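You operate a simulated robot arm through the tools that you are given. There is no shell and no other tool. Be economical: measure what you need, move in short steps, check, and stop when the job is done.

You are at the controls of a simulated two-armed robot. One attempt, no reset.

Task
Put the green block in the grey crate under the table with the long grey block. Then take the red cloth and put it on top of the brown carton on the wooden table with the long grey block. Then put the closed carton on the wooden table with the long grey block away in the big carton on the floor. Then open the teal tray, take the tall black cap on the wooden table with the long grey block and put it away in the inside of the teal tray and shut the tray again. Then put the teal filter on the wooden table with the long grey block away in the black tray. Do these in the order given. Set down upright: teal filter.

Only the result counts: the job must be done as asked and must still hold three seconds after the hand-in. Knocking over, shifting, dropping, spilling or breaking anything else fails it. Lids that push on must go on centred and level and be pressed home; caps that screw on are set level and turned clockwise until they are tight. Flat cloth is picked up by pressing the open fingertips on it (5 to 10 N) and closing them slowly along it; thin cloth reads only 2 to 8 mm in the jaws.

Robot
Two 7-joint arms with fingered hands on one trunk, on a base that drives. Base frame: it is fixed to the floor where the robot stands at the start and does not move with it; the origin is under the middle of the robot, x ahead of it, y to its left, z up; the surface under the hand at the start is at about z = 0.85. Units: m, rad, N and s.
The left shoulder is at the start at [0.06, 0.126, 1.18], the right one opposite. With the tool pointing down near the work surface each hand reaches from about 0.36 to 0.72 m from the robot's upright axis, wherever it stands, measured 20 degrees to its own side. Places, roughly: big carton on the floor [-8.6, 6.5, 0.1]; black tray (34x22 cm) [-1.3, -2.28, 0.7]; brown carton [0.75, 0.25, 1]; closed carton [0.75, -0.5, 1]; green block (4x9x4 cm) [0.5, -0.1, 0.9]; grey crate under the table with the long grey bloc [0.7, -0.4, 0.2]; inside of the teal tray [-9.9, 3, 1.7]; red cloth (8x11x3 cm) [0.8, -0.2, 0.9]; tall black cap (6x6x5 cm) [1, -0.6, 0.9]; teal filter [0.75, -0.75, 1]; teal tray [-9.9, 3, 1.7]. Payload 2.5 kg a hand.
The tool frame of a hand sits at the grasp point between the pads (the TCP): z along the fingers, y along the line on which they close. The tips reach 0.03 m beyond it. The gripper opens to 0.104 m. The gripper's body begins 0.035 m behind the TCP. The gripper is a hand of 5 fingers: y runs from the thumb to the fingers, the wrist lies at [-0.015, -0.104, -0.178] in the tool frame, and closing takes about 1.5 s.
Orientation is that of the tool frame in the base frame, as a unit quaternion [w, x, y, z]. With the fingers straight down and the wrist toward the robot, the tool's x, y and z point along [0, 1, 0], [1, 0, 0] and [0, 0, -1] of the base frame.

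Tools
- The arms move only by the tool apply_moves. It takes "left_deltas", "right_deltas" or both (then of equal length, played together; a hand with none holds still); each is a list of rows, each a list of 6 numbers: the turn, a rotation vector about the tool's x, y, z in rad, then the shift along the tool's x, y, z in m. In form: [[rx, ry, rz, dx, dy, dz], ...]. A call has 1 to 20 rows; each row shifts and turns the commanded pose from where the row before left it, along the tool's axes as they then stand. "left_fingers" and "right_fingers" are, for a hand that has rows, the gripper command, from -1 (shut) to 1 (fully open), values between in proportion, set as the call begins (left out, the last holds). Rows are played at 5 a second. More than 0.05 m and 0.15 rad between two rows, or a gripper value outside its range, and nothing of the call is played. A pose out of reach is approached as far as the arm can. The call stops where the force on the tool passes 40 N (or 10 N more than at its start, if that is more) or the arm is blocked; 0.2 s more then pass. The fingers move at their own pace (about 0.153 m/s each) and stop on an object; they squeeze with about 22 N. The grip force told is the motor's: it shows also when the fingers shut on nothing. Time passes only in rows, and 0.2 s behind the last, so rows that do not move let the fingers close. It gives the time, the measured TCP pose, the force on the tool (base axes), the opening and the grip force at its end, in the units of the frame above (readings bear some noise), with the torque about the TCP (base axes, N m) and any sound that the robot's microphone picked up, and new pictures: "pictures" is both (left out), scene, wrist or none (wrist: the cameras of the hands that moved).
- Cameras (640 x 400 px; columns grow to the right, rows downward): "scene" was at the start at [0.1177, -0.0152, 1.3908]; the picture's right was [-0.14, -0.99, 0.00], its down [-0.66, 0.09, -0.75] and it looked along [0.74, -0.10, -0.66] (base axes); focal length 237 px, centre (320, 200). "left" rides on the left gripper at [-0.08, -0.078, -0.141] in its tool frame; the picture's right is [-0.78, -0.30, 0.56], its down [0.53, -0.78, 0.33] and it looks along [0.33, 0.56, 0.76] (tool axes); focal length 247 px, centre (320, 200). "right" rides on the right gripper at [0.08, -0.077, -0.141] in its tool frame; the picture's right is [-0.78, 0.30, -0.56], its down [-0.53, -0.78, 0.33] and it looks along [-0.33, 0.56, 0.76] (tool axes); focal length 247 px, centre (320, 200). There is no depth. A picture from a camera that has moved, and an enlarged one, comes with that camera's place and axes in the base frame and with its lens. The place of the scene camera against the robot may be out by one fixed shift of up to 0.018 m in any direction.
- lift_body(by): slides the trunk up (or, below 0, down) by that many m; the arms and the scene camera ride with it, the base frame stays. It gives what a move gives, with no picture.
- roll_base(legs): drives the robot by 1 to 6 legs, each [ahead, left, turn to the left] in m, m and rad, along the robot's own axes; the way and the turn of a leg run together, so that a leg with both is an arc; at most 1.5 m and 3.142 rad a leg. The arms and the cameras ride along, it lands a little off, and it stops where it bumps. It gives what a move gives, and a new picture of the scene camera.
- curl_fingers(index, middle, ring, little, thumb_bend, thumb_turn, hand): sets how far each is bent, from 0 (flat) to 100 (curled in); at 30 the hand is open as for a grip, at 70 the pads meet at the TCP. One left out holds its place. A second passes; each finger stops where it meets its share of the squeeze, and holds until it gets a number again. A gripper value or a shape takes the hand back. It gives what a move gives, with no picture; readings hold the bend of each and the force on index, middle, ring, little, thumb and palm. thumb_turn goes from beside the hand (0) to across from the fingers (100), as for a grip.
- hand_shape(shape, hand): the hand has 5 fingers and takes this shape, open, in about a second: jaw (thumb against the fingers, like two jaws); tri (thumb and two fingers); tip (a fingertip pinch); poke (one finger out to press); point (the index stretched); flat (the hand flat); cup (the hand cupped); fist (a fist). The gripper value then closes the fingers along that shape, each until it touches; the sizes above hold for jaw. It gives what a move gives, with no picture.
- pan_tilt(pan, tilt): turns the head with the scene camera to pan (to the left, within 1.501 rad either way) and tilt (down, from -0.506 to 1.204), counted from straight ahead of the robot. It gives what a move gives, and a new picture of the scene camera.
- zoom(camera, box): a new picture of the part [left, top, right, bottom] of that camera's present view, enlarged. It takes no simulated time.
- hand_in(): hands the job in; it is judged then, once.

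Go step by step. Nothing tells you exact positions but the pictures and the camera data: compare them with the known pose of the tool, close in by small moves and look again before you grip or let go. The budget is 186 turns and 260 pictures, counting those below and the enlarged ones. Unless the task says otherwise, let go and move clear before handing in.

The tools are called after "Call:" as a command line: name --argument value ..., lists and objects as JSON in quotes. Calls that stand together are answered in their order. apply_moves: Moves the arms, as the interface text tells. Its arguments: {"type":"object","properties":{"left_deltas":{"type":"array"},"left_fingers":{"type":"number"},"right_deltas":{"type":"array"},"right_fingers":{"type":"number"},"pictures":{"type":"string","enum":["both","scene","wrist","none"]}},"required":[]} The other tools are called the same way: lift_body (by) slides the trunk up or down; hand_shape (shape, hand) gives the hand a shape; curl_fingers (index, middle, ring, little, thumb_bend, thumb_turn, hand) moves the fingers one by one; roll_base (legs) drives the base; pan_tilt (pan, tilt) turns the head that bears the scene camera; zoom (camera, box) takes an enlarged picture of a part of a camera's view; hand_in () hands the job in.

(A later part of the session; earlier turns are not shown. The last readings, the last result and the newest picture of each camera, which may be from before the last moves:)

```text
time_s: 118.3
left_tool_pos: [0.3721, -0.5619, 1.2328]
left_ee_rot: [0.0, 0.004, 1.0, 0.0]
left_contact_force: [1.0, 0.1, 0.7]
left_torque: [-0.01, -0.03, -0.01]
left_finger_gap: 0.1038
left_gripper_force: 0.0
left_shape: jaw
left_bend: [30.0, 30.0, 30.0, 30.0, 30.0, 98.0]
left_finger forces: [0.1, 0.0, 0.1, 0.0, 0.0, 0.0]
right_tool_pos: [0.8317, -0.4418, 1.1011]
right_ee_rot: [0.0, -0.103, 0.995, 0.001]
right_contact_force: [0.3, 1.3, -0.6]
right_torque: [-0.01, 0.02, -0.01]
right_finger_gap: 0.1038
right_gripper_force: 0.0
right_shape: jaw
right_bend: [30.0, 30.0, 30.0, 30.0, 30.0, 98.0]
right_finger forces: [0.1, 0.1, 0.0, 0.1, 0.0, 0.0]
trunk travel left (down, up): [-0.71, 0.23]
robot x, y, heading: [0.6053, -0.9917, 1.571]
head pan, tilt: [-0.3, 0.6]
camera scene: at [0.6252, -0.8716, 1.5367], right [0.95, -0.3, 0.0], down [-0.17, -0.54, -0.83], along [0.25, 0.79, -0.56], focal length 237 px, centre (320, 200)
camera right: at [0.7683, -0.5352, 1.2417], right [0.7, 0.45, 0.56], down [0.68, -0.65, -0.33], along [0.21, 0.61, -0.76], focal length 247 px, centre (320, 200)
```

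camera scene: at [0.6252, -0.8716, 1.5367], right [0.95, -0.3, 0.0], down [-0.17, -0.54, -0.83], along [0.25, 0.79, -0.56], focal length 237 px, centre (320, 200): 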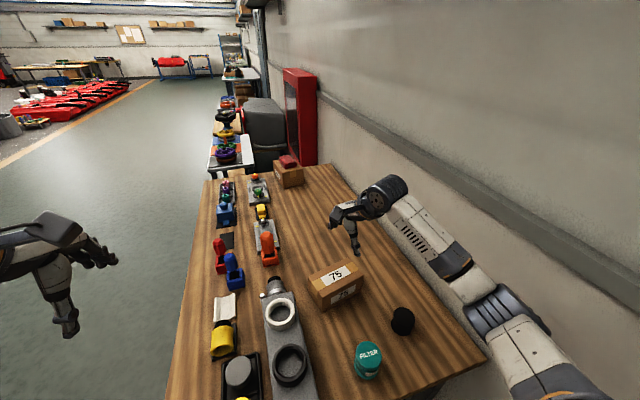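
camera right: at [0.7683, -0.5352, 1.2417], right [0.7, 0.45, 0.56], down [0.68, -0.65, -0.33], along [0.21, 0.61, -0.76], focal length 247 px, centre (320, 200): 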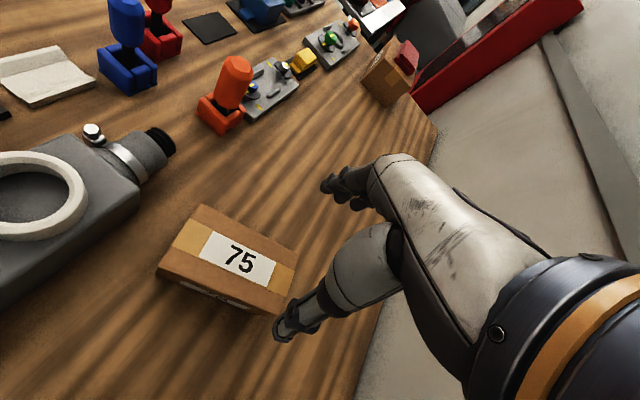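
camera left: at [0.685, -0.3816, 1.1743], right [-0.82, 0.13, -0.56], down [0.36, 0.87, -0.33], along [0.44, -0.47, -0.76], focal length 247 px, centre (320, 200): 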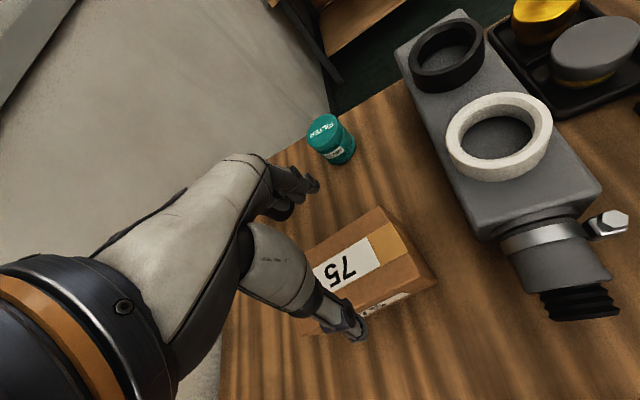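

The wrist view gives the carton centre ≈[0.813, -0.436]. I'll shift slightly, go down to 5 cm above it, and recheck.

Call:
apply_moves --right_deltas '[[0, 0, 0, 0.012, 0.003, 0.04], [0, 0, 0, 0, 0, 0.04], [0, 0, 0, 0, 0, 0]]'

Call:
zoom --camera "right" --box '[140, 140, 380, 340]'

Call:
zoom --camera "scene" --box '[260, 200, 460, 325]'

```text
time_s: 119.1
left_tool_pos: [0.3724, -0.5614, 1.2334]
left_ee_rot: [0.0, 0.003, 1.0, 0.0]
left_contact_force: [-0.9, -1.1, 0.6]
left_torque: [0.01, 0.02, 0.01]
left_finger_gap: 0.1041
left_gripper_force: 0.0
left_shape: jaw
left_bend: [30.0, 30.0, 30.0, 30.0, 30.0, 98.0]
left_finger forces: [0.0, 0.0, 0.0, 0.1, 0.0, 0.0]
right_tool_pos: [0.8199, -0.4425, 1.0221]
right_ee_rot: [0.001, -0.104, 0.995, 0.0]
right_contact_force: [-0.8, -0.5, -0.3]
right_torque: [-0.04, -0.02, 0.0]
right_finger_gap: 0.1037
right_gripper_force: 0.1
right_shape: jaw
right_bend: [30.0, 30.0, 30.0, 30.0, 30.0, 98.0]
right_finger forces: [0.1, 0.1, 0.0, 0.0, 0.0, 0.0]
trunk travel left (down, up): [-0.71, 0.23]
robot x, y, heading: [0.606, -0.9934, 1.564]
head pan, tilt: [-0.3, 0.6]
camera scene: at [0.625, -0.8714, 1.5367], right [0.95, -0.3, 0.0], down [-0.17, -0.54, -0.83], along [0.25, 0.79, -0.56], focal length 237 px, centre (320, 200)
camera right: at [0.7564, -0.535, 1.1619], right [0.7, 0.45, 0.56], down [0.68, -0.65, -0.33], along [0.21, 0.61, -0.76], focal length 247 px, centre (320, 200)
```

scene: 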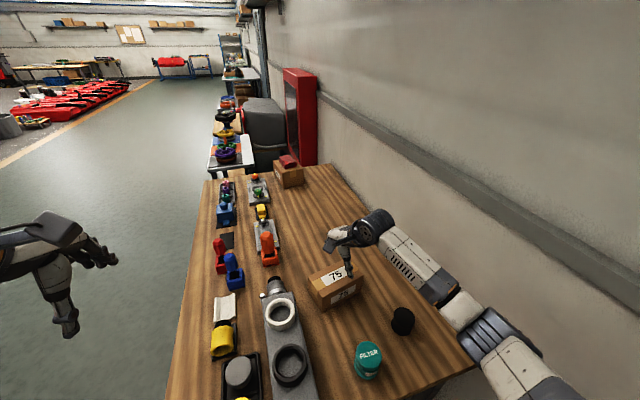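
right: 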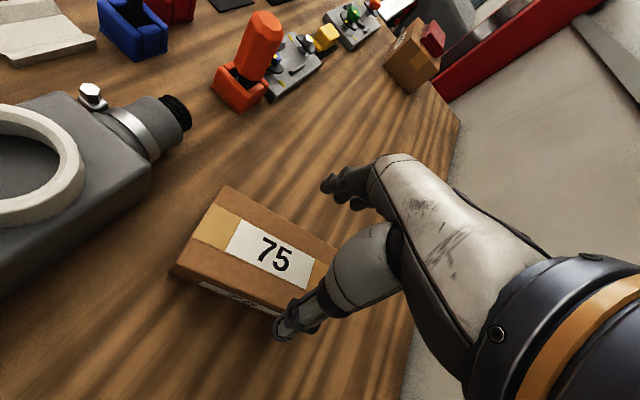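

```text
2.00 times, centred on (260, 240) of right
camera zoom: at [0.7564, -0.535, 1.1619], right [0.7, 0.45, 0.56], down [0.68, -0.65, -0.33], along [0.21, 0.61, -0.76], focal length 494 px, centre (440, 120)
```

zoom: 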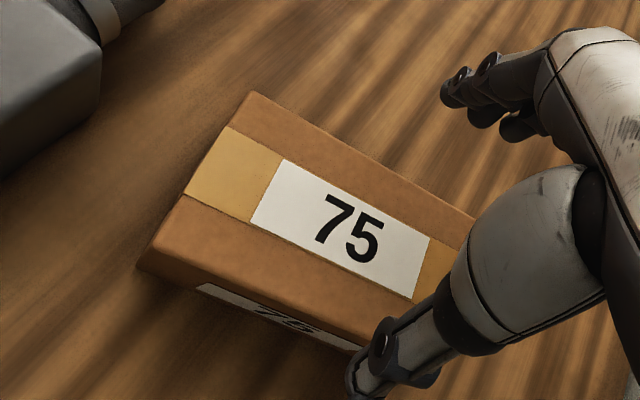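

```text
3.20 times, centred on (360, 262) of scene
camera zoom: at [0.625, -0.8714, 1.5367], right [0.95, -0.3, 0.0], down [-0.17, -0.54, -0.83], along [0.25, 0.79, -0.56], focal length 759 px, centre (192, 0)
```

zoom: 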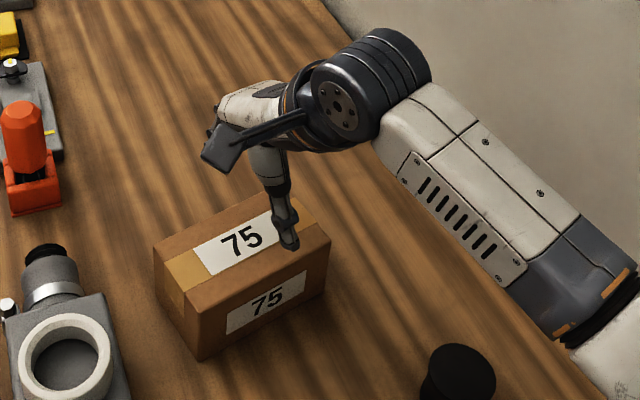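

Carton yaw ≈0.24 and centreline y ≈ -0.439 at x = 0.82. I'll trim the pose and go down just past the carton's top edge, watching for contact.

Call:
apply_moves --right_deltas '[[0, 0, -0.033, 0, 0.003, 0.03], [0, 0, 0, 0, 0, 0.03], [0, 0, 0, 0, 0, 0.01], [0, 0, 0, 0, 0, 0.01], [0, 0, 0, 0, 0, 0]]'

Call:
zoom --camera "scene" --box '[280, 220, 440, 320]'

```text
time_s: 120.3
left_tool_pos: [0.3712, -0.5617, 1.2323]
left_ee_rot: [0.001, 0.003, 1.0, -0.001]
left_contact_force: [0.8, 0.8, -0.4]
left_torque: [0.01, -0.01, 0.0]
left_finger_gap: 0.1041
left_gripper_force: 0.1
left_shape: jaw
left_bend: [30.0, 30.0, 30.0, 30.0, 30.0, 98.0]
left_finger forces: [0.1, 0.1, 0.0, 0.1, 0.0, 0.1]
right_tool_pos: [0.8176, -0.4399, 0.9423]
right_ee_rot: [-0.001, -0.119, 0.993, 0.0]
right_contact_force: [0.5, -1.0, -0.4]
right_torque: [-0.01, 0.02, -0.02]
right_finger_gap: 0.1037
right_gripper_force: 0.0
right_shape: jaw
right_bend: [30.0, 30.0, 30.0, 30.0, 30.0, 98.0]
right_finger forces: [0.0, 0.0, 0.0, 0.0, 0.0, 0.0]
trunk travel left (down, up): [-0.71, 0.23]
robot x, y, heading: [0.6063, -0.9925, 1.566]
head pan, tilt: [-0.3, 0.6]
camera scene: at [0.6252, -0.8714, 1.5367], right [0.95, -0.3, 0.0], down [-0.17, -0.54, -0.83], along [0.25, 0.79, -0.56], focal length 237 px, centre (320, 200)
camera right: at [0.7579, -0.535, 1.0827], right [0.68, 0.47, 0.56], down [0.7, -0.63, -0.33], along [0.19, 0.62, -0.76], focal length 247 px, centre (320, 200)
```

scene: 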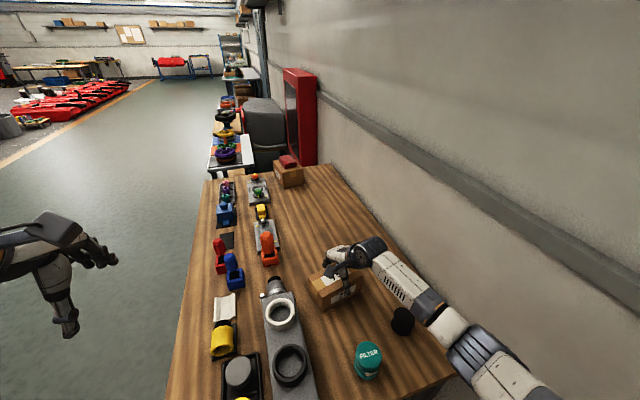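
right: 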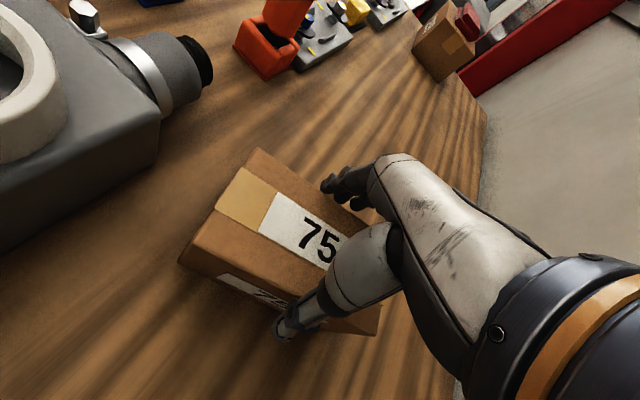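

```text
4.00 times, centred on (360, 270) of scene
camera zoom: at [0.6252, -0.8714, 1.5367], right [0.95, -0.3, 0.0], down [-0.17, -0.54, -0.83], along [0.25, 0.79, -0.56], focal length 948 px, centre (160, -80)
```

zoom: 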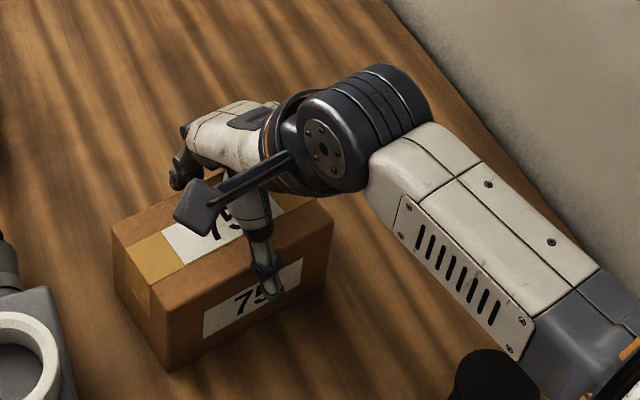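

The thumb and fingers are either side of the carton with no contact. I'll go down the last 4.5 cm and close.

Call:
apply_moves --right_deltas '[[0, 0, 0, 0, 0, 0.015], [0, 0, 0, 0, 0, 0.015], [0, 0, 0, 0, 0, 0.012], [0, 0, 0, 0, 0, 0]]' --pictures "none"

Call:
apply_moves --right_deltas '[[0, 0, 0, 0, 0, 0], [0, 0, 0, 0, 0, 0], [0, 0, 0, 0, 0, 0], [0, 0, 0, 0, 0, 0], [0, 0, 0, 0, 0, 0], [0, 0, 0, 0, 0, 0], [0, 0, 0, 0, 0, 0], [0, 0, 0, 0, 0, 0]]' --right_fingers -1

```text
time_s: 121.3
left_tool_pos: [0.3708, -0.564, 1.2353]
left_ee_rot: [0.001, 0.005, 1.0, 0.002]
left_contact_force: [-0.2, 0.6, 0.4]
left_torque: [0.01, -0.01, -0.02]
left_finger_gap: 0.1038
left_gripper_force: 0.0
left_shape: jaw
left_bend: [30.0, 30.0, 30.0, 30.0, 30.0, 98.0]
left_finger forces: [0.0, 0.0, 0.0, 0.0, 0.0, 0.0]
right_tool_pos: [0.8164, -0.4376, 0.9096]
right_ee_rot: [0.001, -0.119, 0.993, 0.011]
right_contact_force: [3.9, -1.7, 38.7]
right_torque: [-0.17, 0.02, -0.03]
right_finger_gap: 0.1039
right_gripper_force: 0.0
right_shape: jaw
right_bend: [27.0, 30.0, 30.0, 29.0, 27.0, 98.0]
right_finger forces: [13.0, 0.0, 0.1, 2.5, 18.8, 0.0]
trunk travel left (down, up): [-0.71, 0.23]
robot x, y, heading: [0.6042, -0.9937, 1.569]
head pan, tilt: [-0.3, 0.6]
```

```text
time_s: 123.1
left_tool_pos: [0.371, -0.5665, 1.2353]
left_ee_rot: [0.002, 0.004, 1.0, 0.002]
left_contact_force: [-0.2, 0.4, 0.3]
left_torque: [-0.02, 0.01, 0.01]
left_finger_gap: 0.1039
left_gripper_force: 0.1
left_shape: jaw
left_bend: [30.0, 30.0, 30.0, 30.0, 30.0, 98.0]
left_finger forces: [0.1, 0.0, 0.0, 0.0, 0.0, 0.0]
right_tool_pos: [0.8165, -0.4378, 0.9079]
right_ee_rot: [0.0, -0.118, 0.993, 0.011]
right_contact_force: [8.1, -12.5, 41.5]
right_torque: [0.99, 0.24, 0.32]
right_finger_gap: 0.0756
right_gripper_force: 22.5
right_shape: jaw
right_bend: [25.0, 37.0, 33.0, 28.0, 53.0, 98.0]
right_finger forces: [29.1, 13.4, 3.1, 7.0, 61.4, 0.1]
trunk travel left (down, up): [-0.71, 0.23]
robot x, y, heading: [0.6058, -0.9909, 1.568]
head pan, tilt: [-0.3, 0.6]
camera scene: at [0.6244, -0.8776, 1.5374], right [0.95, -0.3, 0.0], down [-0.17, -0.53, -0.83], along [0.25, 0.79, -0.56], focal length 237 px, centre (320, 200)
camera right: at [0.7568, -0.5361, 1.0486], right [0.68, 0.46, 0.57], down [0.7, -0.62, -0.35], along [0.19, 0.64, -0.75], focal length 247 px, centre (320, 200)
```

scene: 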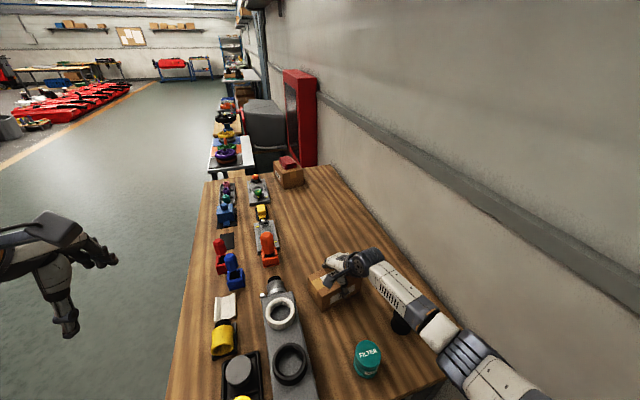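
right: 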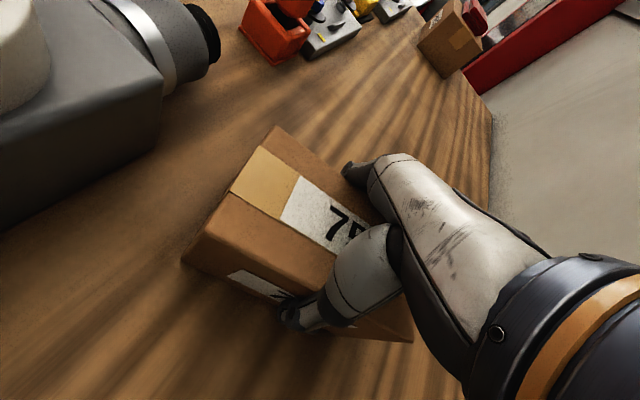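

The fingers met the carton's edges going down and there's a 40 N preload, though it's now gripped at 76 mm. I'll ease upward 1 cm to relieve it.

Call:
apply_moves --right_deltas '[[0, 0, 0, 0, 0, -0.005], [0, 0, 0, 0, 0, -0.005], [0, 0, 0, 0, 0, 0], [0, 0, 0, 0, 0, 0]]'

Call:
zoom --camera "scene" --box '[280, 230, 440, 330]'

```text
time_s: 124.1
left_tool_pos: [0.3719, -0.5612, 1.2325]
left_ee_rot: [-0.001, 0.004, 1.0, 0.001]
left_contact_force: [0.0, 0.3, 0.1]
left_torque: [-0.02, 0.02, -0.01]
left_finger_gap: 0.1039
left_gripper_force: 0.0
left_shape: jaw
left_bend: [30.0, 30.0, 30.0, 30.0, 30.0, 98.0]
left_finger forces: [0.0, 0.0, 0.0, 0.0, 0.0, 0.0]
right_tool_pos: [0.8166, -0.4395, 0.9112]
right_ee_rot: [0.0, -0.121, 0.993, 0.002]
right_contact_force: [0.0, 5.9, 10.6]
right_torque: [0.84, 0.11, 0.0]
right_finger_gap: 0.0755
right_gripper_force: 22.3
right_shape: jaw
right_bend: [25.0, 37.0, 33.0, 28.0, 54.0, 98.0]
right_finger forces: [28.7, 13.6, 3.1, 5.4, 43.0, 0.1]
trunk travel left (down, up): [-0.71, 0.23]
robot x, y, heading: [0.6054, -0.9949, 1.564]
head pan, tilt: [-0.3, 0.6]
camera scene: at [0.6247, -0.8719, 1.5367], right [0.95, -0.3, 0.0], down [-0.17, -0.54, -0.83], along [0.25, 0.79, -0.56], focal length 237 px, centre (320, 200)
camera right: at [0.7566, -0.5345, 1.0516], right [0.68, 0.47, 0.56], down [0.7, -0.63, -0.34], along [0.19, 0.62, -0.76], focal length 247 px, centre (320, 200)
```

scene: 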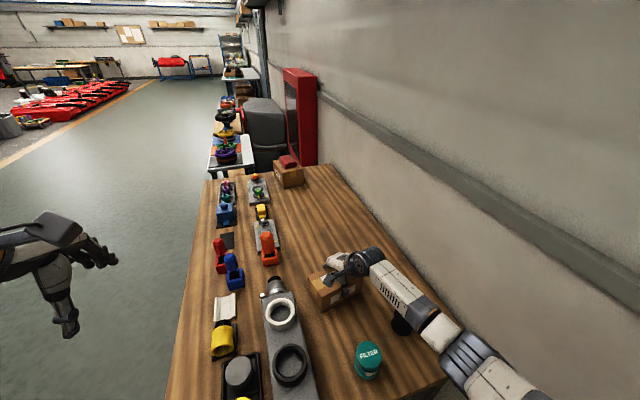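
right: 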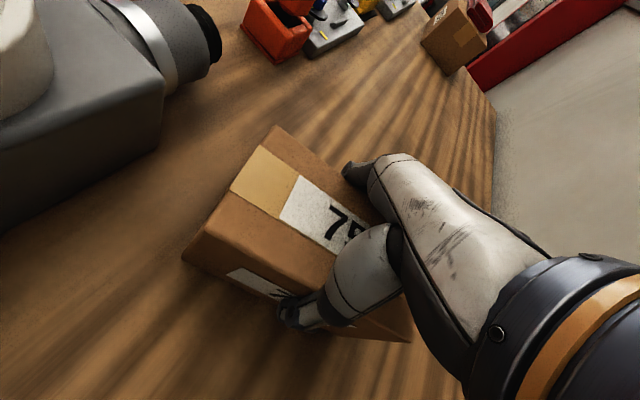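

```text
4.00 times, centred on (360, 280) of scene
camera zoom: at [0.6247, -0.8719, 1.5367], right [0.95, -0.3, 0.0], down [-0.17, -0.54, -0.83], along [0.25, 0.79, -0.56], focal length 948 px, centre (160, -120)
```

zoom: 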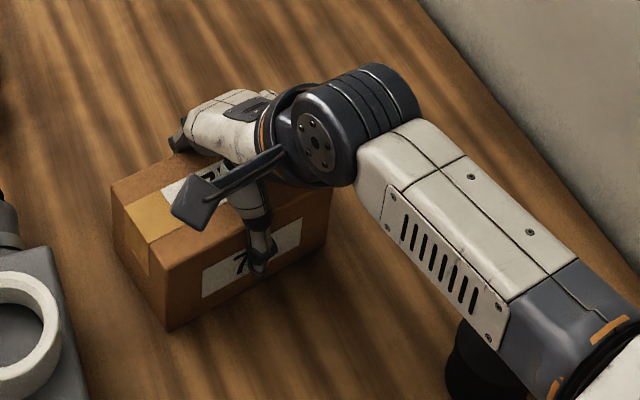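

Preload mostly gone. I'll lift straight up slowly and check the hold.

Call:
apply_moves --right_deltas '[[0, 0, 0, 0, 0, -0.01], [0, 0, 0, 0, 0, -0.02], [0, 0, 0, 0, 0, -0.03], [0, 0, 0, 0, 0, -0.03], [0, 0, 0, 0, 0, 0], [0, 0, 0, 0, 0, 0]]'

Call:
zoom --camera "scene" --box '[280, 200, 440, 300]'

```text
time_s: 125.5
left_tool_pos: [0.3722, -0.5618, 1.2333]
left_ee_rot: [0.0, 0.003, 1.0, 0.0]
left_contact_force: [0.1, -0.7, 0.2]
left_torque: [-0.02, -0.02, -0.01]
left_finger_gap: 0.1042
left_gripper_force: 0.1
left_shape: jaw
left_bend: [30.0, 30.0, 30.0, 30.0, 30.0, 98.0]
left_finger forces: [0.1, 0.1, 0.0, 0.0, 0.1, 0.0]
right_tool_pos: [0.8176, -0.4401, 1.0003]
right_ee_rot: [0.0, -0.12, 0.993, 0.0]
right_contact_force: [0.1, 0.1, -2.6]
right_torque: [0.03, 0.01, 0.0]
right_finger_gap: 0.0756
right_gripper_force: 22.1
right_shape: jaw
right_bend: [25.0, 37.0, 33.0, 29.0, 54.0, 97.0]
right_finger forces: [22.3, 12.3, 2.5, 3.8, 43.4, 0.0]
trunk travel left (down, up): [-0.71, 0.23]
robot x, y, heading: [0.6037, -0.9939, 1.562]
head pan, tilt: [-0.3, 0.6]
camera scene: at [0.6252, -0.8711, 1.5366], right [0.95, -0.3, 0.0], down [-0.17, -0.54, -0.82], along [0.25, 0.79, -0.57], focal length 237 px, centre (320, 200)
camera right: at [0.7577, -0.5347, 1.1411], right [0.68, 0.47, 0.56], down [0.7, -0.63, -0.33], along [0.19, 0.62, -0.76], focal length 247 px, centre (320, 200)
```

scene: 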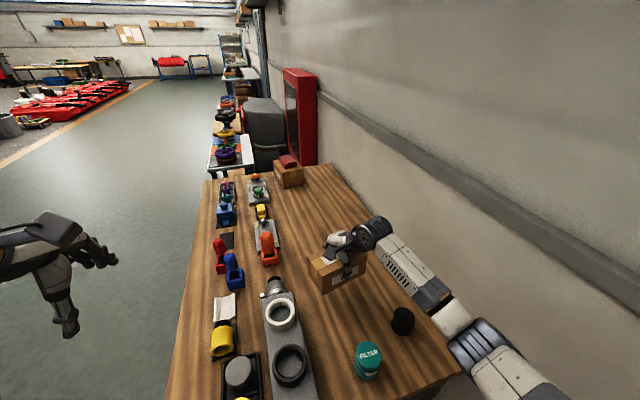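
right: 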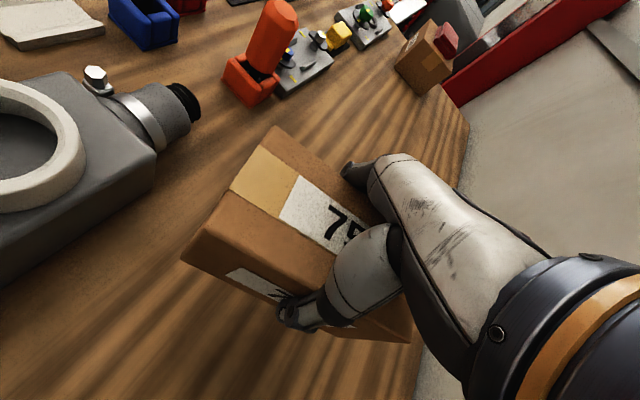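

```text
4.00 times, centred on (360, 250) of scene
camera zoom: at [0.6252, -0.8711, 1.5366], right [0.95, -0.3, 0.0], down [-0.17, -0.54, -0.82], along [0.25, 0.79, -0.57], focal length 948 px, centre (160, 0)
```

zoom: 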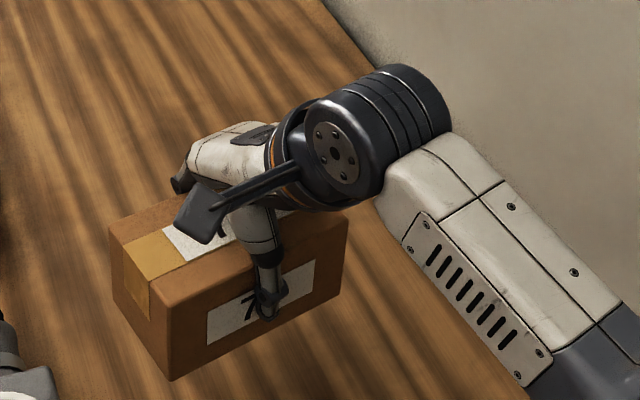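

The carton is held firmly. I'll raise it, draw it in, back away from the table, move to the open aisle and turn to face -x to view the route.

Call:
lift_body --by 0.15

Call:
apply_moves --right_deltas '[[0, 0, 0, 0, -0.04, 0], [0, 0, 0, 0, -0.04, 0], [0, 0, 0, 0, -0.04, 0], [0, 0, 0, 0, 0, 0]]' --pictures "none"

Call:
roll_base --legs '[[-0.2, 0, 0], [0, 1.5, 0], [0.8, 0, 0], [0, 0, 1.57]]'

Call:
pan_tilt --pan -0.4 --tilt 0.15

```text
time_s: 127.3
left_tool_pos: [0.3716, -0.5609, 1.3821]
left_ee_rot: [0.0, 0.004, 1.0, 0.0]
left_contact_force: [0.4, 1.0, 1.0]
left_torque: [0.0, 0.05, 0.06]
left_finger_gap: 0.1039
left_gripper_force: 0.1
left_shape: jaw
left_bend: [30.0, 30.0, 30.0, 30.0, 30.0, 98.0]
left_finger forces: [0.1, 0.0, 0.0, 0.0, 0.1, 0.0]
right_tool_pos: [0.8187, -0.4394, 1.1492]
right_ee_rot: [0.0, -0.12, 0.993, 0.0]
right_contact_force: [-0.5, -0.1, -2.9]
right_torque: [-0.01, 0.01, 0.02]
right_finger_gap: 0.0756
right_gripper_force: 21.8
right_shape: jaw
right_bend: [25.0, 37.0, 33.0, 29.0, 54.0, 97.0]
right_finger forces: [22.2, 12.3, 2.6, 3.9, 43.3, 0.0]
trunk travel left (down, up): [-0.86, 0.08]
robot x, y, heading: [0.6031, -0.9914, 1.563]
head pan, tilt: [-0.3, 0.6]
```

```text
time_s: 128.3
left_tool_pos: [0.3715, -0.5595, 1.3836]
left_ee_rot: [0.0, 0.003, 1.0, 0.0]
left_contact_force: [-1.3, 0.3, -0.1]
left_torque: [0.0, -0.01, 0.0]
left_finger_gap: 0.104
left_gripper_force: 0.1
left_shape: jaw
left_bend: [30.0, 30.0, 30.0, 30.0, 30.0, 98.0]
left_finger forces: [0.0, 0.0, 0.0, 0.0, 0.1, 0.1]
right_tool_pos: [0.8442, -0.5556, 1.1486]
right_ee_rot: [0.0, -0.118, 0.993, 0.0]
right_contact_force: [0.6, 0.7, -3.6]
right_torque: [-0.02, 0.0, 0.04]
right_finger_gap: 0.0756
right_gripper_force: 22.0
right_shape: jaw
right_bend: [25.0, 37.0, 33.0, 29.0, 54.0, 97.0]
right_finger forces: [22.2, 12.3, 2.6, 3.8, 43.2, 0.0]
trunk travel left (down, up): [-0.86, 0.08]
robot x, y, heading: [0.6059, -0.9918, 1.565]
head pan, tilt: [-0.3, 0.6]
```

```text
time_s: 144.7
left_tool_pos: [-1.3588, -0.6939, 1.3834]
left_ee_rot: [0.0, 0.728, -0.686, 0.0]
left_contact_force: [0.0, 0.8, -1.0]
left_torque: [0.01, 0.02, 0.03]
left_finger_gap: 0.1039
left_gripper_force: 0.0
left_shape: jaw
left_bend: [30.0, 30.0, 30.0, 30.0, 30.0, 98.0]
left_finger forces: [0.0, 0.0, 0.0, 0.0, 0.0, 0.1]
right_tool_pos: [-1.3954, -0.2225, 1.1493]
right_ee_rot: [-0.001, 0.807, -0.591, 0.0]
right_contact_force: [-0.5, -0.6, -2.0]
right_torque: [-0.03, 0.02, 0.02]
right_finger_gap: 0.0756
right_gripper_force: 22.2
right_shape: jaw
right_bend: [26.0, 38.0, 34.0, 29.0, 54.0, 97.0]
right_finger forces: [20.9, 12.0, 2.3, 3.1, 39.0, 0.0]
trunk travel left (down, up): [-0.86, 0.08]
robot x, y, heading: [-0.9426, -0.434, -3.079]
head pan, tilt: [-0.3, 0.6]
camera scene: at [-1.0761, -0.4183, 1.6866], right [0.24, 0.97, 0.0], down [0.55, -0.13, -0.82], along [-0.8, 0.19, -0.57], focal length 237 px, centre (320, 200)
```

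scene: 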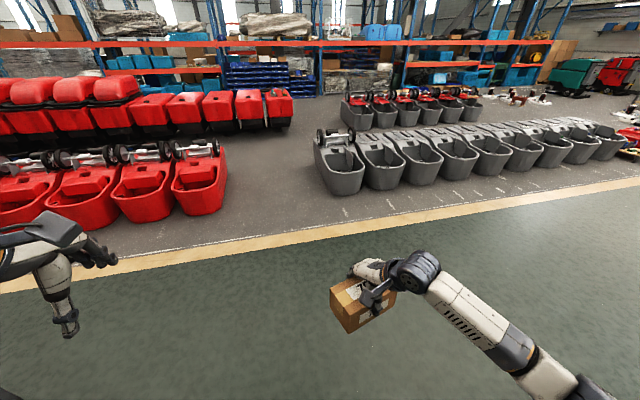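

```text
time_s: 145.6
left_tool_pos: [-1.3593, -0.6935, 1.3831]
left_ee_rot: [0.0, 0.728, -0.685, -0.001]
left_contact_force: [-0.7, -0.1, 0.0]
left_torque: [-0.04, 0.01, 0.02]
left_finger_gap: 0.104
left_gripper_force: 0.1
left_shape: jaw
left_bend: [30.0, 30.0, 30.0, 30.0, 30.0, 98.0]
left_finger forces: [0.1, 0.0, 0.0, 0.0, 0.1, 0.0]
right_tool_pos: [-1.3956, -0.2211, 1.1491]
right_ee_rot: [0.0, 0.807, -0.591, 0.0]
right_contact_force: [-0.1, -0.3, -3.1]
right_torque: [-0.01, 0.0, -0.02]
right_finger_gap: 0.0755
right_gripper_force: 21.6
right_shape: jaw
right_bend: [26.0, 38.0, 34.0, 29.0, 54.0, 97.0]
right_finger forces: [20.8, 12.0, 2.3, 3.1, 39.1, 0.0]
trunk travel left (down, up): [-0.86, 0.08]
robot x, y, heading: [-0.9438, -0.4326, -3.083]
head pan, tilt: [-0.4, 0.15]
camera scene: at [-1.0778, -0.4084, 1.728], right [0.33, 0.94, 0.0], down [0.14, -0.05, -0.99], along [-0.93, 0.33, -0.15], focal length 237 px, centre (320, 200)
```

scene: 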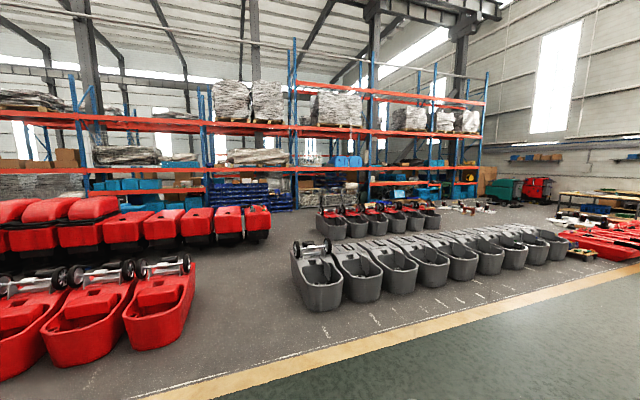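

I can see the factory: the teal tray should be in the rack at about pixel (327,165), the big carton near (420,205). I'll zoom on both.

Call:
zoom --camera "scene" --box '[260, 130, 420, 230]'

Call:
zoom --camera "scene" --box '[400, 140, 640, 290]'

```text
4.00 times, centred on (340, 180) of scene
camera zoom: at [-1.0778, -0.4084, 1.728], right [0.33, 0.94, 0.0], down [0.14, -0.05, -0.99], along [-0.93, 0.33, -0.15], focal length 948 px, centre (240, 280)
```

zoom: 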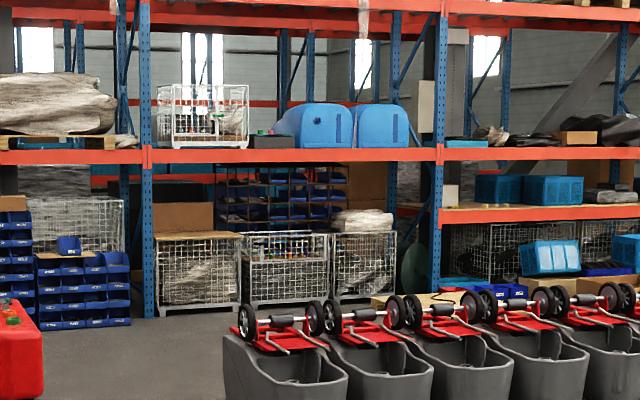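

```text
2.67 times, centred on (520, 215) of scene
camera zoom: at [-1.0778, -0.4084, 1.728], right [0.33, 0.94, 0.0], down [0.14, -0.05, -0.99], along [-0.93, 0.33, -0.15], focal length 632 px, centre (-213, 160)
```

zoom: 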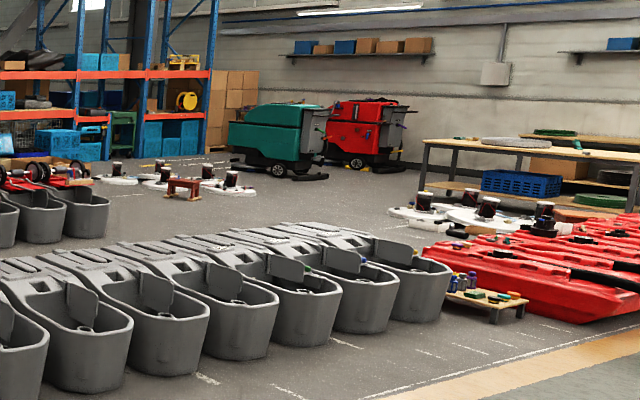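

The small unit on the rack shelf matches the tray; the big carton lies behind the second row of grey bins. The route is between the red and grey rows at y ≈ -0.2. I'll straighten up, drive to x ≈ -2.8, and look.

Call:
roll_base --legs '[[0, 0, -0.061], [0, -0.23, 0], [1.4, 0, 0]]'

Call:
pan_tilt --pan 0.0 --tilt 0.45

```text
time_s: 154.3
left_tool_pos: [-2.7779, -0.4112, 1.3837]
left_ee_rot: [0.0, -0.698, 0.716, 0.0]
left_contact_force: [-0.2, -0.1, 0.6]
left_torque: [0.02, -0.02, 0.0]
left_finger_gap: 0.1039
left_gripper_force: 0.3
left_shape: jaw
left_bend: [30.0, 30.0, 30.0, 30.0, 30.0, 98.0]
left_finger forces: [0.0, 0.0, 0.0, 0.1, 0.1, 0.0]
right_tool_pos: [-2.7739, 0.0618, 1.1495]
right_ee_rot: [0.0, 0.781, -0.624, 0.0]
right_contact_force: [0.3, -0.7, -3.4]
right_torque: [0.01, 0.02, 0.01]
right_finger_gap: 0.0755
right_gripper_force: 22.2
right_shape: jaw
right_bend: [26.0, 38.0, 34.0, 29.0, 54.0, 97.0]
right_finger forces: [20.5, 11.8, 2.3, 2.9, 38.1, 0.0]
trunk travel left (down, up): [-0.86, 0.08]
robot x, y, heading: [-2.3413, -0.1859, 3.113]
head pan, tilt: [-0.4, 0.15]
camera scene: at [-2.4732, -0.1509, 1.7281], right [0.41, 0.91, 0.0], down [0.14, -0.06, -0.99], along [-0.9, 0.41, -0.15], focal length 237 px, centre (320, 200)
```

scene: 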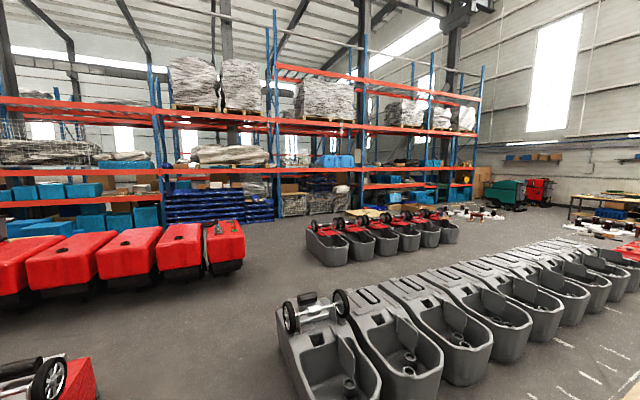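

```text
time_s: 155.2
left_tool_pos: [-2.7765, -0.4106, 1.3831]
left_ee_rot: [0.0, -0.698, 0.716, 0.0]
left_contact_force: [-0.4, 1.0, 0.0]
left_torque: [0.0, -0.01, -0.03]
left_finger_gap: 0.1039
left_gripper_force: 0.1
left_shape: jaw
left_bend: [30.0, 30.0, 30.0, 30.0, 30.0, 98.0]
left_finger forces: [0.1, 0.1, 0.0, 0.0, 0.1, 0.0]
right_tool_pos: [-2.7733, 0.0618, 1.1489]
right_ee_rot: [0.0, 0.781, -0.625, 0.0]
right_contact_force: [-0.5, 0.3, -3.0]
right_torque: [0.01, 0.03, 0.03]
right_finger_gap: 0.0755
right_gripper_force: 22.0
right_shape: jaw
right_bend: [26.0, 38.0, 34.0, 29.0, 54.0, 97.0]
right_finger forces: [20.6, 11.9, 2.2, 3.0, 38.1, 0.1]
trunk travel left (down, up): [-0.86, 0.08]
robot x, y, heading: [-2.3426, -0.1865, 3.121]
head pan, tilt: [0.0, 0.45]
camera scene: at [-2.4803, -0.1867, 1.7003], right [0.02, 1.0, 0.0], down [0.43, -0.01, -0.9], along [-0.9, 0.02, -0.43], focal length 237 px, centre (320, 200)
```

scene: 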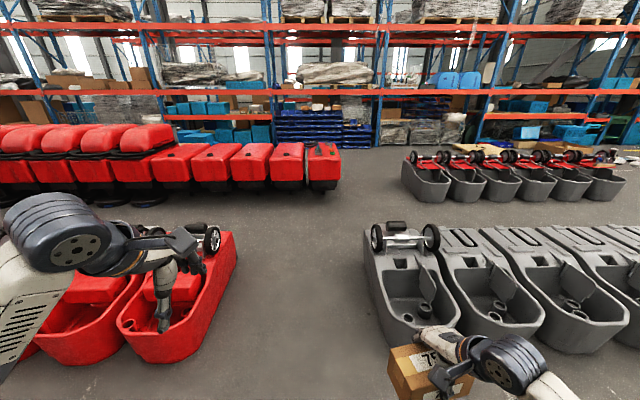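

Two clear gaps: the first centred at y ≈ -0.3, the second at y ≈ 0.8 past x ≈ -6. I'll drive through the first and shift right in front of the second.

Call:
roll_base --legs '[[0, 0.1, 0.02], [1.5, 0, 0], [1.5, 0, 0], [0, -1.0, 0]]'

```text
time_s: 175.4
left_tool_pos: [-5.7935, 0.5589, 1.3822]
left_ee_rot: [0.001, -0.697, 0.717, 0.0]
left_contact_force: [-0.4, -0.1, -0.6]
left_torque: [0.01, 0.04, 0.0]
left_finger_gap: 0.1039
left_gripper_force: 0.1
left_shape: jaw
left_bend: [30.0, 30.0, 30.0, 30.0, 30.0, 98.0]
left_finger forces: [0.1, 0.0, 0.1, 0.1, 0.0, 0.0]
right_tool_pos: [-5.7878, 1.0321, 1.1489]
right_ee_rot: [0.0, 0.78, -0.626, 0.0]
right_contact_force: [0.2, 0.6, -3.3]
right_torque: [0.02, -0.01, 0.02]
right_finger_gap: 0.0756
right_gripper_force: 21.9
right_shape: jaw
right_bend: [26.0, 38.0, 34.0, 29.0, 54.0, 97.0]
right_finger forces: [20.2, 11.9, 2.2, 2.4, 36.7, 0.0]
trunk travel left (down, up): [-0.86, 0.08]
robot x, y, heading: [-5.3557, 0.7827, 3.116]
head pan, tilt: [0.0, 0.45]
camera scene: at [-5.4958, 0.7817, 1.7002], right [0.03, 1.0, 0.0], down [0.44, -0.01, -0.9], along [-0.9, 0.02, -0.44], focal length 237 px, centre (320, 200)
```

scene: 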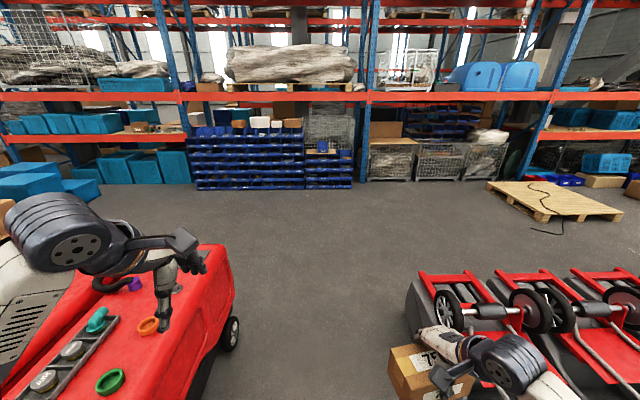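

The gap ahead is clear and centred. I'll straighten, drive through to x ≈ -7.3, then turn right to face +y toward the big carton.

Call:
roll_base --legs '[[0, 0, 0.025], [1.0, 0, 0], [0.95, 0, 0], [0, 0, -1.57]]'

```text
time_s: 189.3
left_tool_pos: [-7.5321, 1.1823, 1.383]
left_ee_rot: [0.0, -0.007, 1.0, 0.001]
left_contact_force: [-0.4, 0.3, 0.1]
left_torque: [-0.05, 0.03, -0.02]
left_finger_gap: 0.104
left_gripper_force: 0.1
left_shape: jaw
left_bend: [30.0, 30.0, 30.0, 30.0, 30.0, 98.0]
left_finger forces: [0.0, 0.0, 0.0, 0.0, 0.0, 0.0]
right_tool_pos: [-7.0617, 1.1986, 1.149]
right_ee_rot: [0.0, -0.131, 0.991, -0.001]
right_contact_force: [0.1, 0.4, -3.5]
right_torque: [0.03, -0.04, 0.03]
right_finger_gap: 0.0751
right_gripper_force: 22.4
right_shape: jaw
right_bend: [26.0, 38.0, 34.0, 30.0, 54.0, 98.0]
right_finger forces: [19.2, 11.7, 2.3, 2.0, 34.4, 0.1]
trunk travel left (down, up): [-0.86, 0.08]
robot x, y, heading: [-7.2911, 0.7567, 1.59]
head pan, tilt: [0.0, 0.45]
camera scene: at [-7.2985, 0.886, 1.7002], right [1.0, 0.02, 0.0], down [0.01, -0.44, -0.9], along [-0.02, 0.9, -0.44], focal length 237 px, centre (320, 200)
```

scene: 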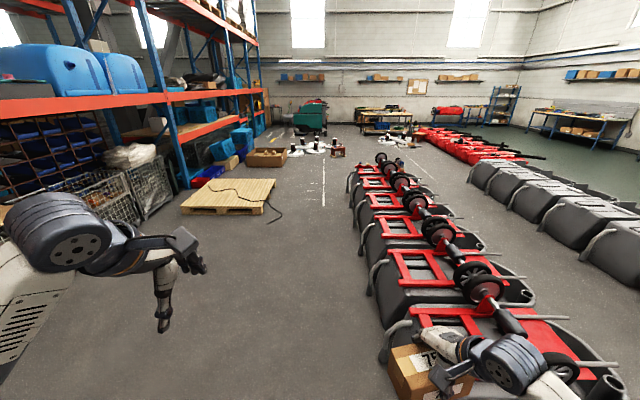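

The open big carton is ahead-left at about [-8.6, 6.3]; the pallet and cable lie left of the corridor. I'll drive up the corridor at x ≈ -7.4 to y ≈ 4.8.

Call:
roll_base --legs '[[0, 0.1, -0.019], [1.5, 0, 0], [1.5, 0, 0], [1.0, 0, 0]]'

Call:
pan_tilt --pan 0.5 --tilt 0.6

```text
time_s: 209.2
left_tool_pos: [-7.6584, 5.1576, 1.383]
left_ee_rot: [0.0, 0.006, 1.0, 0.0]
left_contact_force: [0.0, -0.2, -0.3]
left_torque: [-0.01, 0.03, -0.02]
left_finger_gap: 0.1038
left_gripper_force: 0.0
left_shape: jaw
left_bend: [30.0, 30.0, 30.0, 30.0, 30.0, 98.0]
left_finger forces: [0.0, 0.0, 0.0, 0.0, 0.1, 0.0]
right_tool_pos: [-7.1855, 5.1601, 1.1496]
right_ee_rot: [0.0, -0.116, 0.993, -0.001]
right_contact_force: [0.2, -0.1, -2.8]
right_torque: [0.03, 0.02, 0.01]
right_finger_gap: 0.0753
right_gripper_force: 21.7
right_shape: jaw
right_bend: [26.0, 38.0, 34.0, 30.0, 54.0, 98.0]
right_finger forces: [19.0, 11.5, 2.5, 1.8, 33.4, 0.1]
trunk travel left (down, up): [-0.86, 0.08]
robot x, y, heading: [-7.4305, 4.7216, 1.562]
head pan, tilt: [0.0, 0.45]
camera scene: at [-7.4334, 4.8536, 1.7002], right [1.0, -0.01, 0.0], down [0.0, -0.44, -0.9], along [0.01, 0.9, -0.44], focal length 237 px, centre (320, 200)
```

scene: 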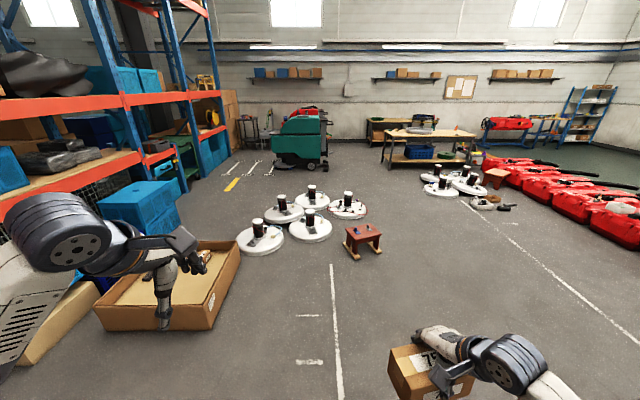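

```text
time_s: 210.1
left_tool_pos: [-7.6581, 5.157, 1.3831]
left_ee_rot: [0.0, 0.006, 1.0, 0.0]
left_contact_force: [1.2, -0.1, -0.6]
left_torque: [-0.02, -0.01, 0.02]
left_finger_gap: 0.1039
left_gripper_force: 0.1
left_shape: jaw
left_bend: [30.0, 30.0, 30.0, 30.0, 30.0, 98.0]
left_finger forces: [0.0, 0.0, 0.0, 0.0, 0.0, 0.0]
right_tool_pos: [-7.1872, 5.1589, 1.1484]
right_ee_rot: [0.0, -0.116, 0.993, 0.0]
right_contact_force: [0.6, -0.1, -2.6]
right_torque: [-0.02, 0.02, 0.0]
right_finger_gap: 0.0751
right_gripper_force: 22.4
right_shape: jaw
right_bend: [26.0, 38.0, 34.0, 30.0, 54.0, 98.0]
right_finger forces: [19.1, 11.5, 2.4, 1.6, 33.4, 0.0]
trunk travel left (down, up): [-0.86, 0.08]
robot x, y, heading: [-7.4317, 4.7241, 1.56]
head pan, tilt: [0.499, 0.6]
camera scene: at [-7.4758, 4.8396, 1.6867], right [0.88, 0.47, 0.0], down [0.27, -0.5, -0.83], along [-0.39, 0.73, -0.56], focal length 237 px, centre (320, 200)
```

scene: 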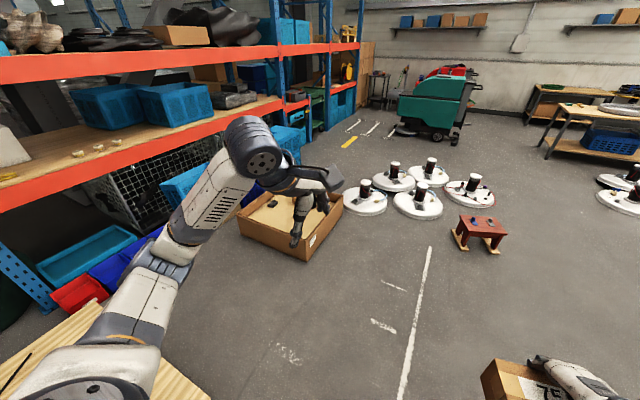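

I'll zoom into the big carton to see its rim and contents.

Call:
zoom --camera "scene" --box '[220, 160, 380, 280]'

Call:
zoom --camera "left" --box '[0, 0, 640, 400]'

```text
3.33 times, centred on (300, 220) of scene
camera zoom: at [-7.4758, 4.8396, 1.6867], right [0.88, 0.47, 0.0], down [0.27, -0.5, -0.83], along [-0.39, 0.73, -0.56], focal length 790 px, centre (387, 133)
```

zoom: 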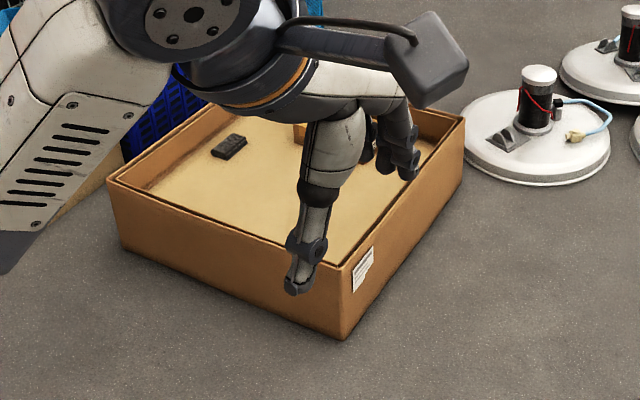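

```text
1.00 times, centred on (320, 200) of left (not enlarged: the box is as wide or as high as the picture)
camera zoom: at [-7.58, 5.0794, 1.5252], right [0.77, -0.31, -0.56], down [-0.54, -0.77, -0.33], along [-0.33, 0.56, -0.76], focal length 247 px, centre (320, 200)
```

zoom: 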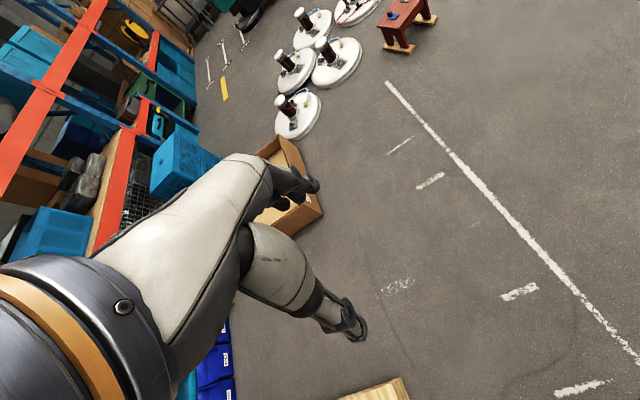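

The big carton spans about x -9.1…-8.25, y 6.07…6.85 with rim z ≈ 0.27 and some items in the far part. I'll approach from the east: drive to y ≈ 6.05 and turn left to face it.

Call:
roll_base --legs '[[1.33, 0, 0], [0, 0, 1.58]]'

Call:
pan_tilt --pan -0.1 --tilt 0.8

```text
time_s: 220.6
left_tool_pos: [-7.8447, 5.793, 1.3842]
left_ee_rot: [0.0, 0.72, -0.694, -0.001]
left_contact_force: [-0.5, 0.6, -0.3]
left_torque: [-0.03, 0.0, 0.0]
left_finger_gap: 0.1039
left_gripper_force: 0.0
left_shape: jaw
left_bend: [30.0, 30.0, 30.0, 30.0, 30.0, 98.0]
left_finger forces: [0.0, 0.0, 0.0, 0.1, 0.0, 0.0]
right_tool_pos: [-7.8707, 6.2646, 1.1501]
right_ee_rot: [-0.001, 0.8, -0.6, 0.001]
right_contact_force: [0.3, 0.1, -3.3]
right_torque: [-0.01, 0.02, 0.03]
right_finger_gap: 0.0754
right_gripper_force: 21.7
right_shape: jaw
right_bend: [27.0, 38.0, 34.0, 30.0, 54.0, 98.0]
right_finger forces: [18.1, 11.1, 2.5, 1.6, 31.9, 0.0]
trunk travel left (down, up): [-0.86, 0.08]
robot x, y, heading: [-7.4269, 6.0438, -3.106]
head pan, tilt: [0.499, 0.6]
camera scene: at [-7.5466, 5.9925, 1.6867], right [-0.51, 0.86, 0.0], down [0.49, 0.29, -0.82], along [-0.71, -0.42, -0.57], focal length 237 px, centre (320, 200)
```

scene: 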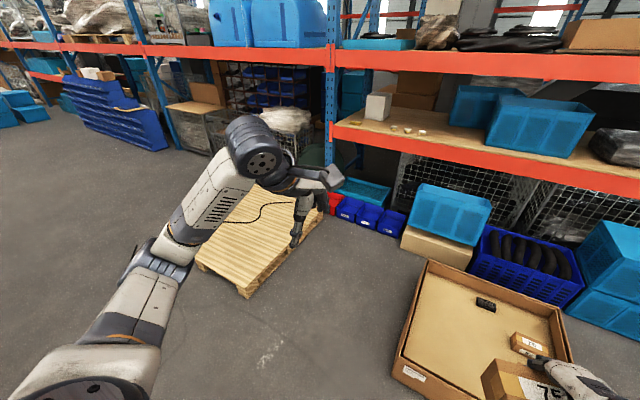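

```text
time_s: 221.6
left_tool_pos: [-7.8452, 5.7925, 1.3831]
left_ee_rot: [0.0, 0.721, -0.693, -0.001]
left_contact_force: [-0.4, 0.4, -0.4]
left_torque: [0.02, 0.03, 0.02]
left_finger_gap: 0.1038
left_gripper_force: 0.1
left_shape: jaw
left_bend: [30.0, 30.0, 30.0, 30.0, 30.0, 98.0]
left_finger forces: [0.0, 0.0, 0.0, 0.0, 0.0, 0.1]
right_tool_pos: [-7.8705, 6.2645, 1.1483]
right_ee_rot: [-0.001, 0.8, -0.6, 0.001]
right_contact_force: [-0.3, 0.3, -3.5]
right_torque: [-0.02, 0.06, -0.04]
right_finger_gap: 0.0755
right_gripper_force: 21.6
right_shape: jaw
right_bend: [27.0, 38.0, 34.0, 30.0, 54.0, 98.0]
right_finger forces: [18.3, 11.2, 2.4, 1.6, 31.9, 0.0]
trunk travel left (down, up): [-0.86, 0.08]
robot x, y, heading: [-7.4261, 6.0464, -3.106]
head pan, tilt: [-0.099, 0.799]
camera scene: at [-7.5512, 6.0426, 1.6698], right [0.06, 1.0, 0.0], down [0.72, -0.04, -0.7], along [-0.7, 0.04, -0.72], focal length 237 px, centre (320, 200)
```

scene: 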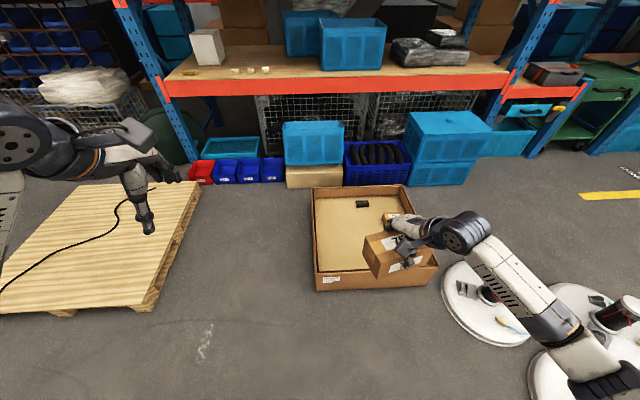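

The free area in the big carton is near [-8.54, 6.35]. I'll straighten, shift right a little, and creep forward so the hand comes over the near side.

Call:
roll_base --legs '[[0, 0, -0.036], [0, -0.13, 0], [0.42, 0, 0]]'

```text
time_s: 225.4
left_tool_pos: [-8.2685, 5.9387, 1.3827]
left_ee_rot: [-0.001, -0.706, 0.709, 0.0]
left_contact_force: [0.4, -1.4, -0.8]
left_torque: [0.01, -0.01, 0.0]
left_finger_gap: 0.1041
left_gripper_force: 0.0
left_shape: jaw
left_bend: [30.0, 30.0, 30.0, 30.0, 30.0, 98.0]
left_finger forces: [0.0, 0.0, 0.0, 0.1, 0.1, 0.1]
right_tool_pos: [-8.2741, 6.4104, 1.1494]
right_ee_rot: [-0.001, 0.787, -0.616, 0.0]
right_contact_force: [0.4, -0.4, -2.8]
right_torque: [0.01, -0.01, -0.01]
right_finger_gap: 0.0752
right_gripper_force: 21.9
right_shape: jaw
right_bend: [27.0, 38.0, 34.0, 30.0, 54.0, 98.0]
right_finger forces: [18.2, 11.1, 2.4, 1.5, 32.0, 0.0]
trunk travel left (down, up): [-0.86, 0.08]
robot x, y, heading: [-7.8393, 6.1704, 3.146]
head pan, tilt: [-0.099, 0.799]
camera scene: at [-7.9648, 6.1766, 1.6698], right [0.1, 0.99, 0.0], down [0.71, -0.07, -0.7], along [-0.69, 0.07, -0.72], focal length 237 px, centre (320, 200)
```

scene: 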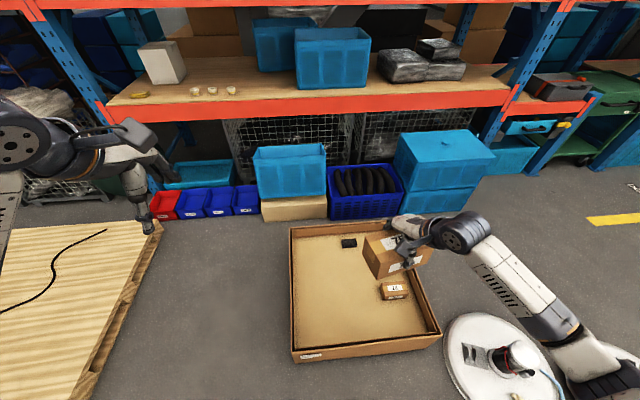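

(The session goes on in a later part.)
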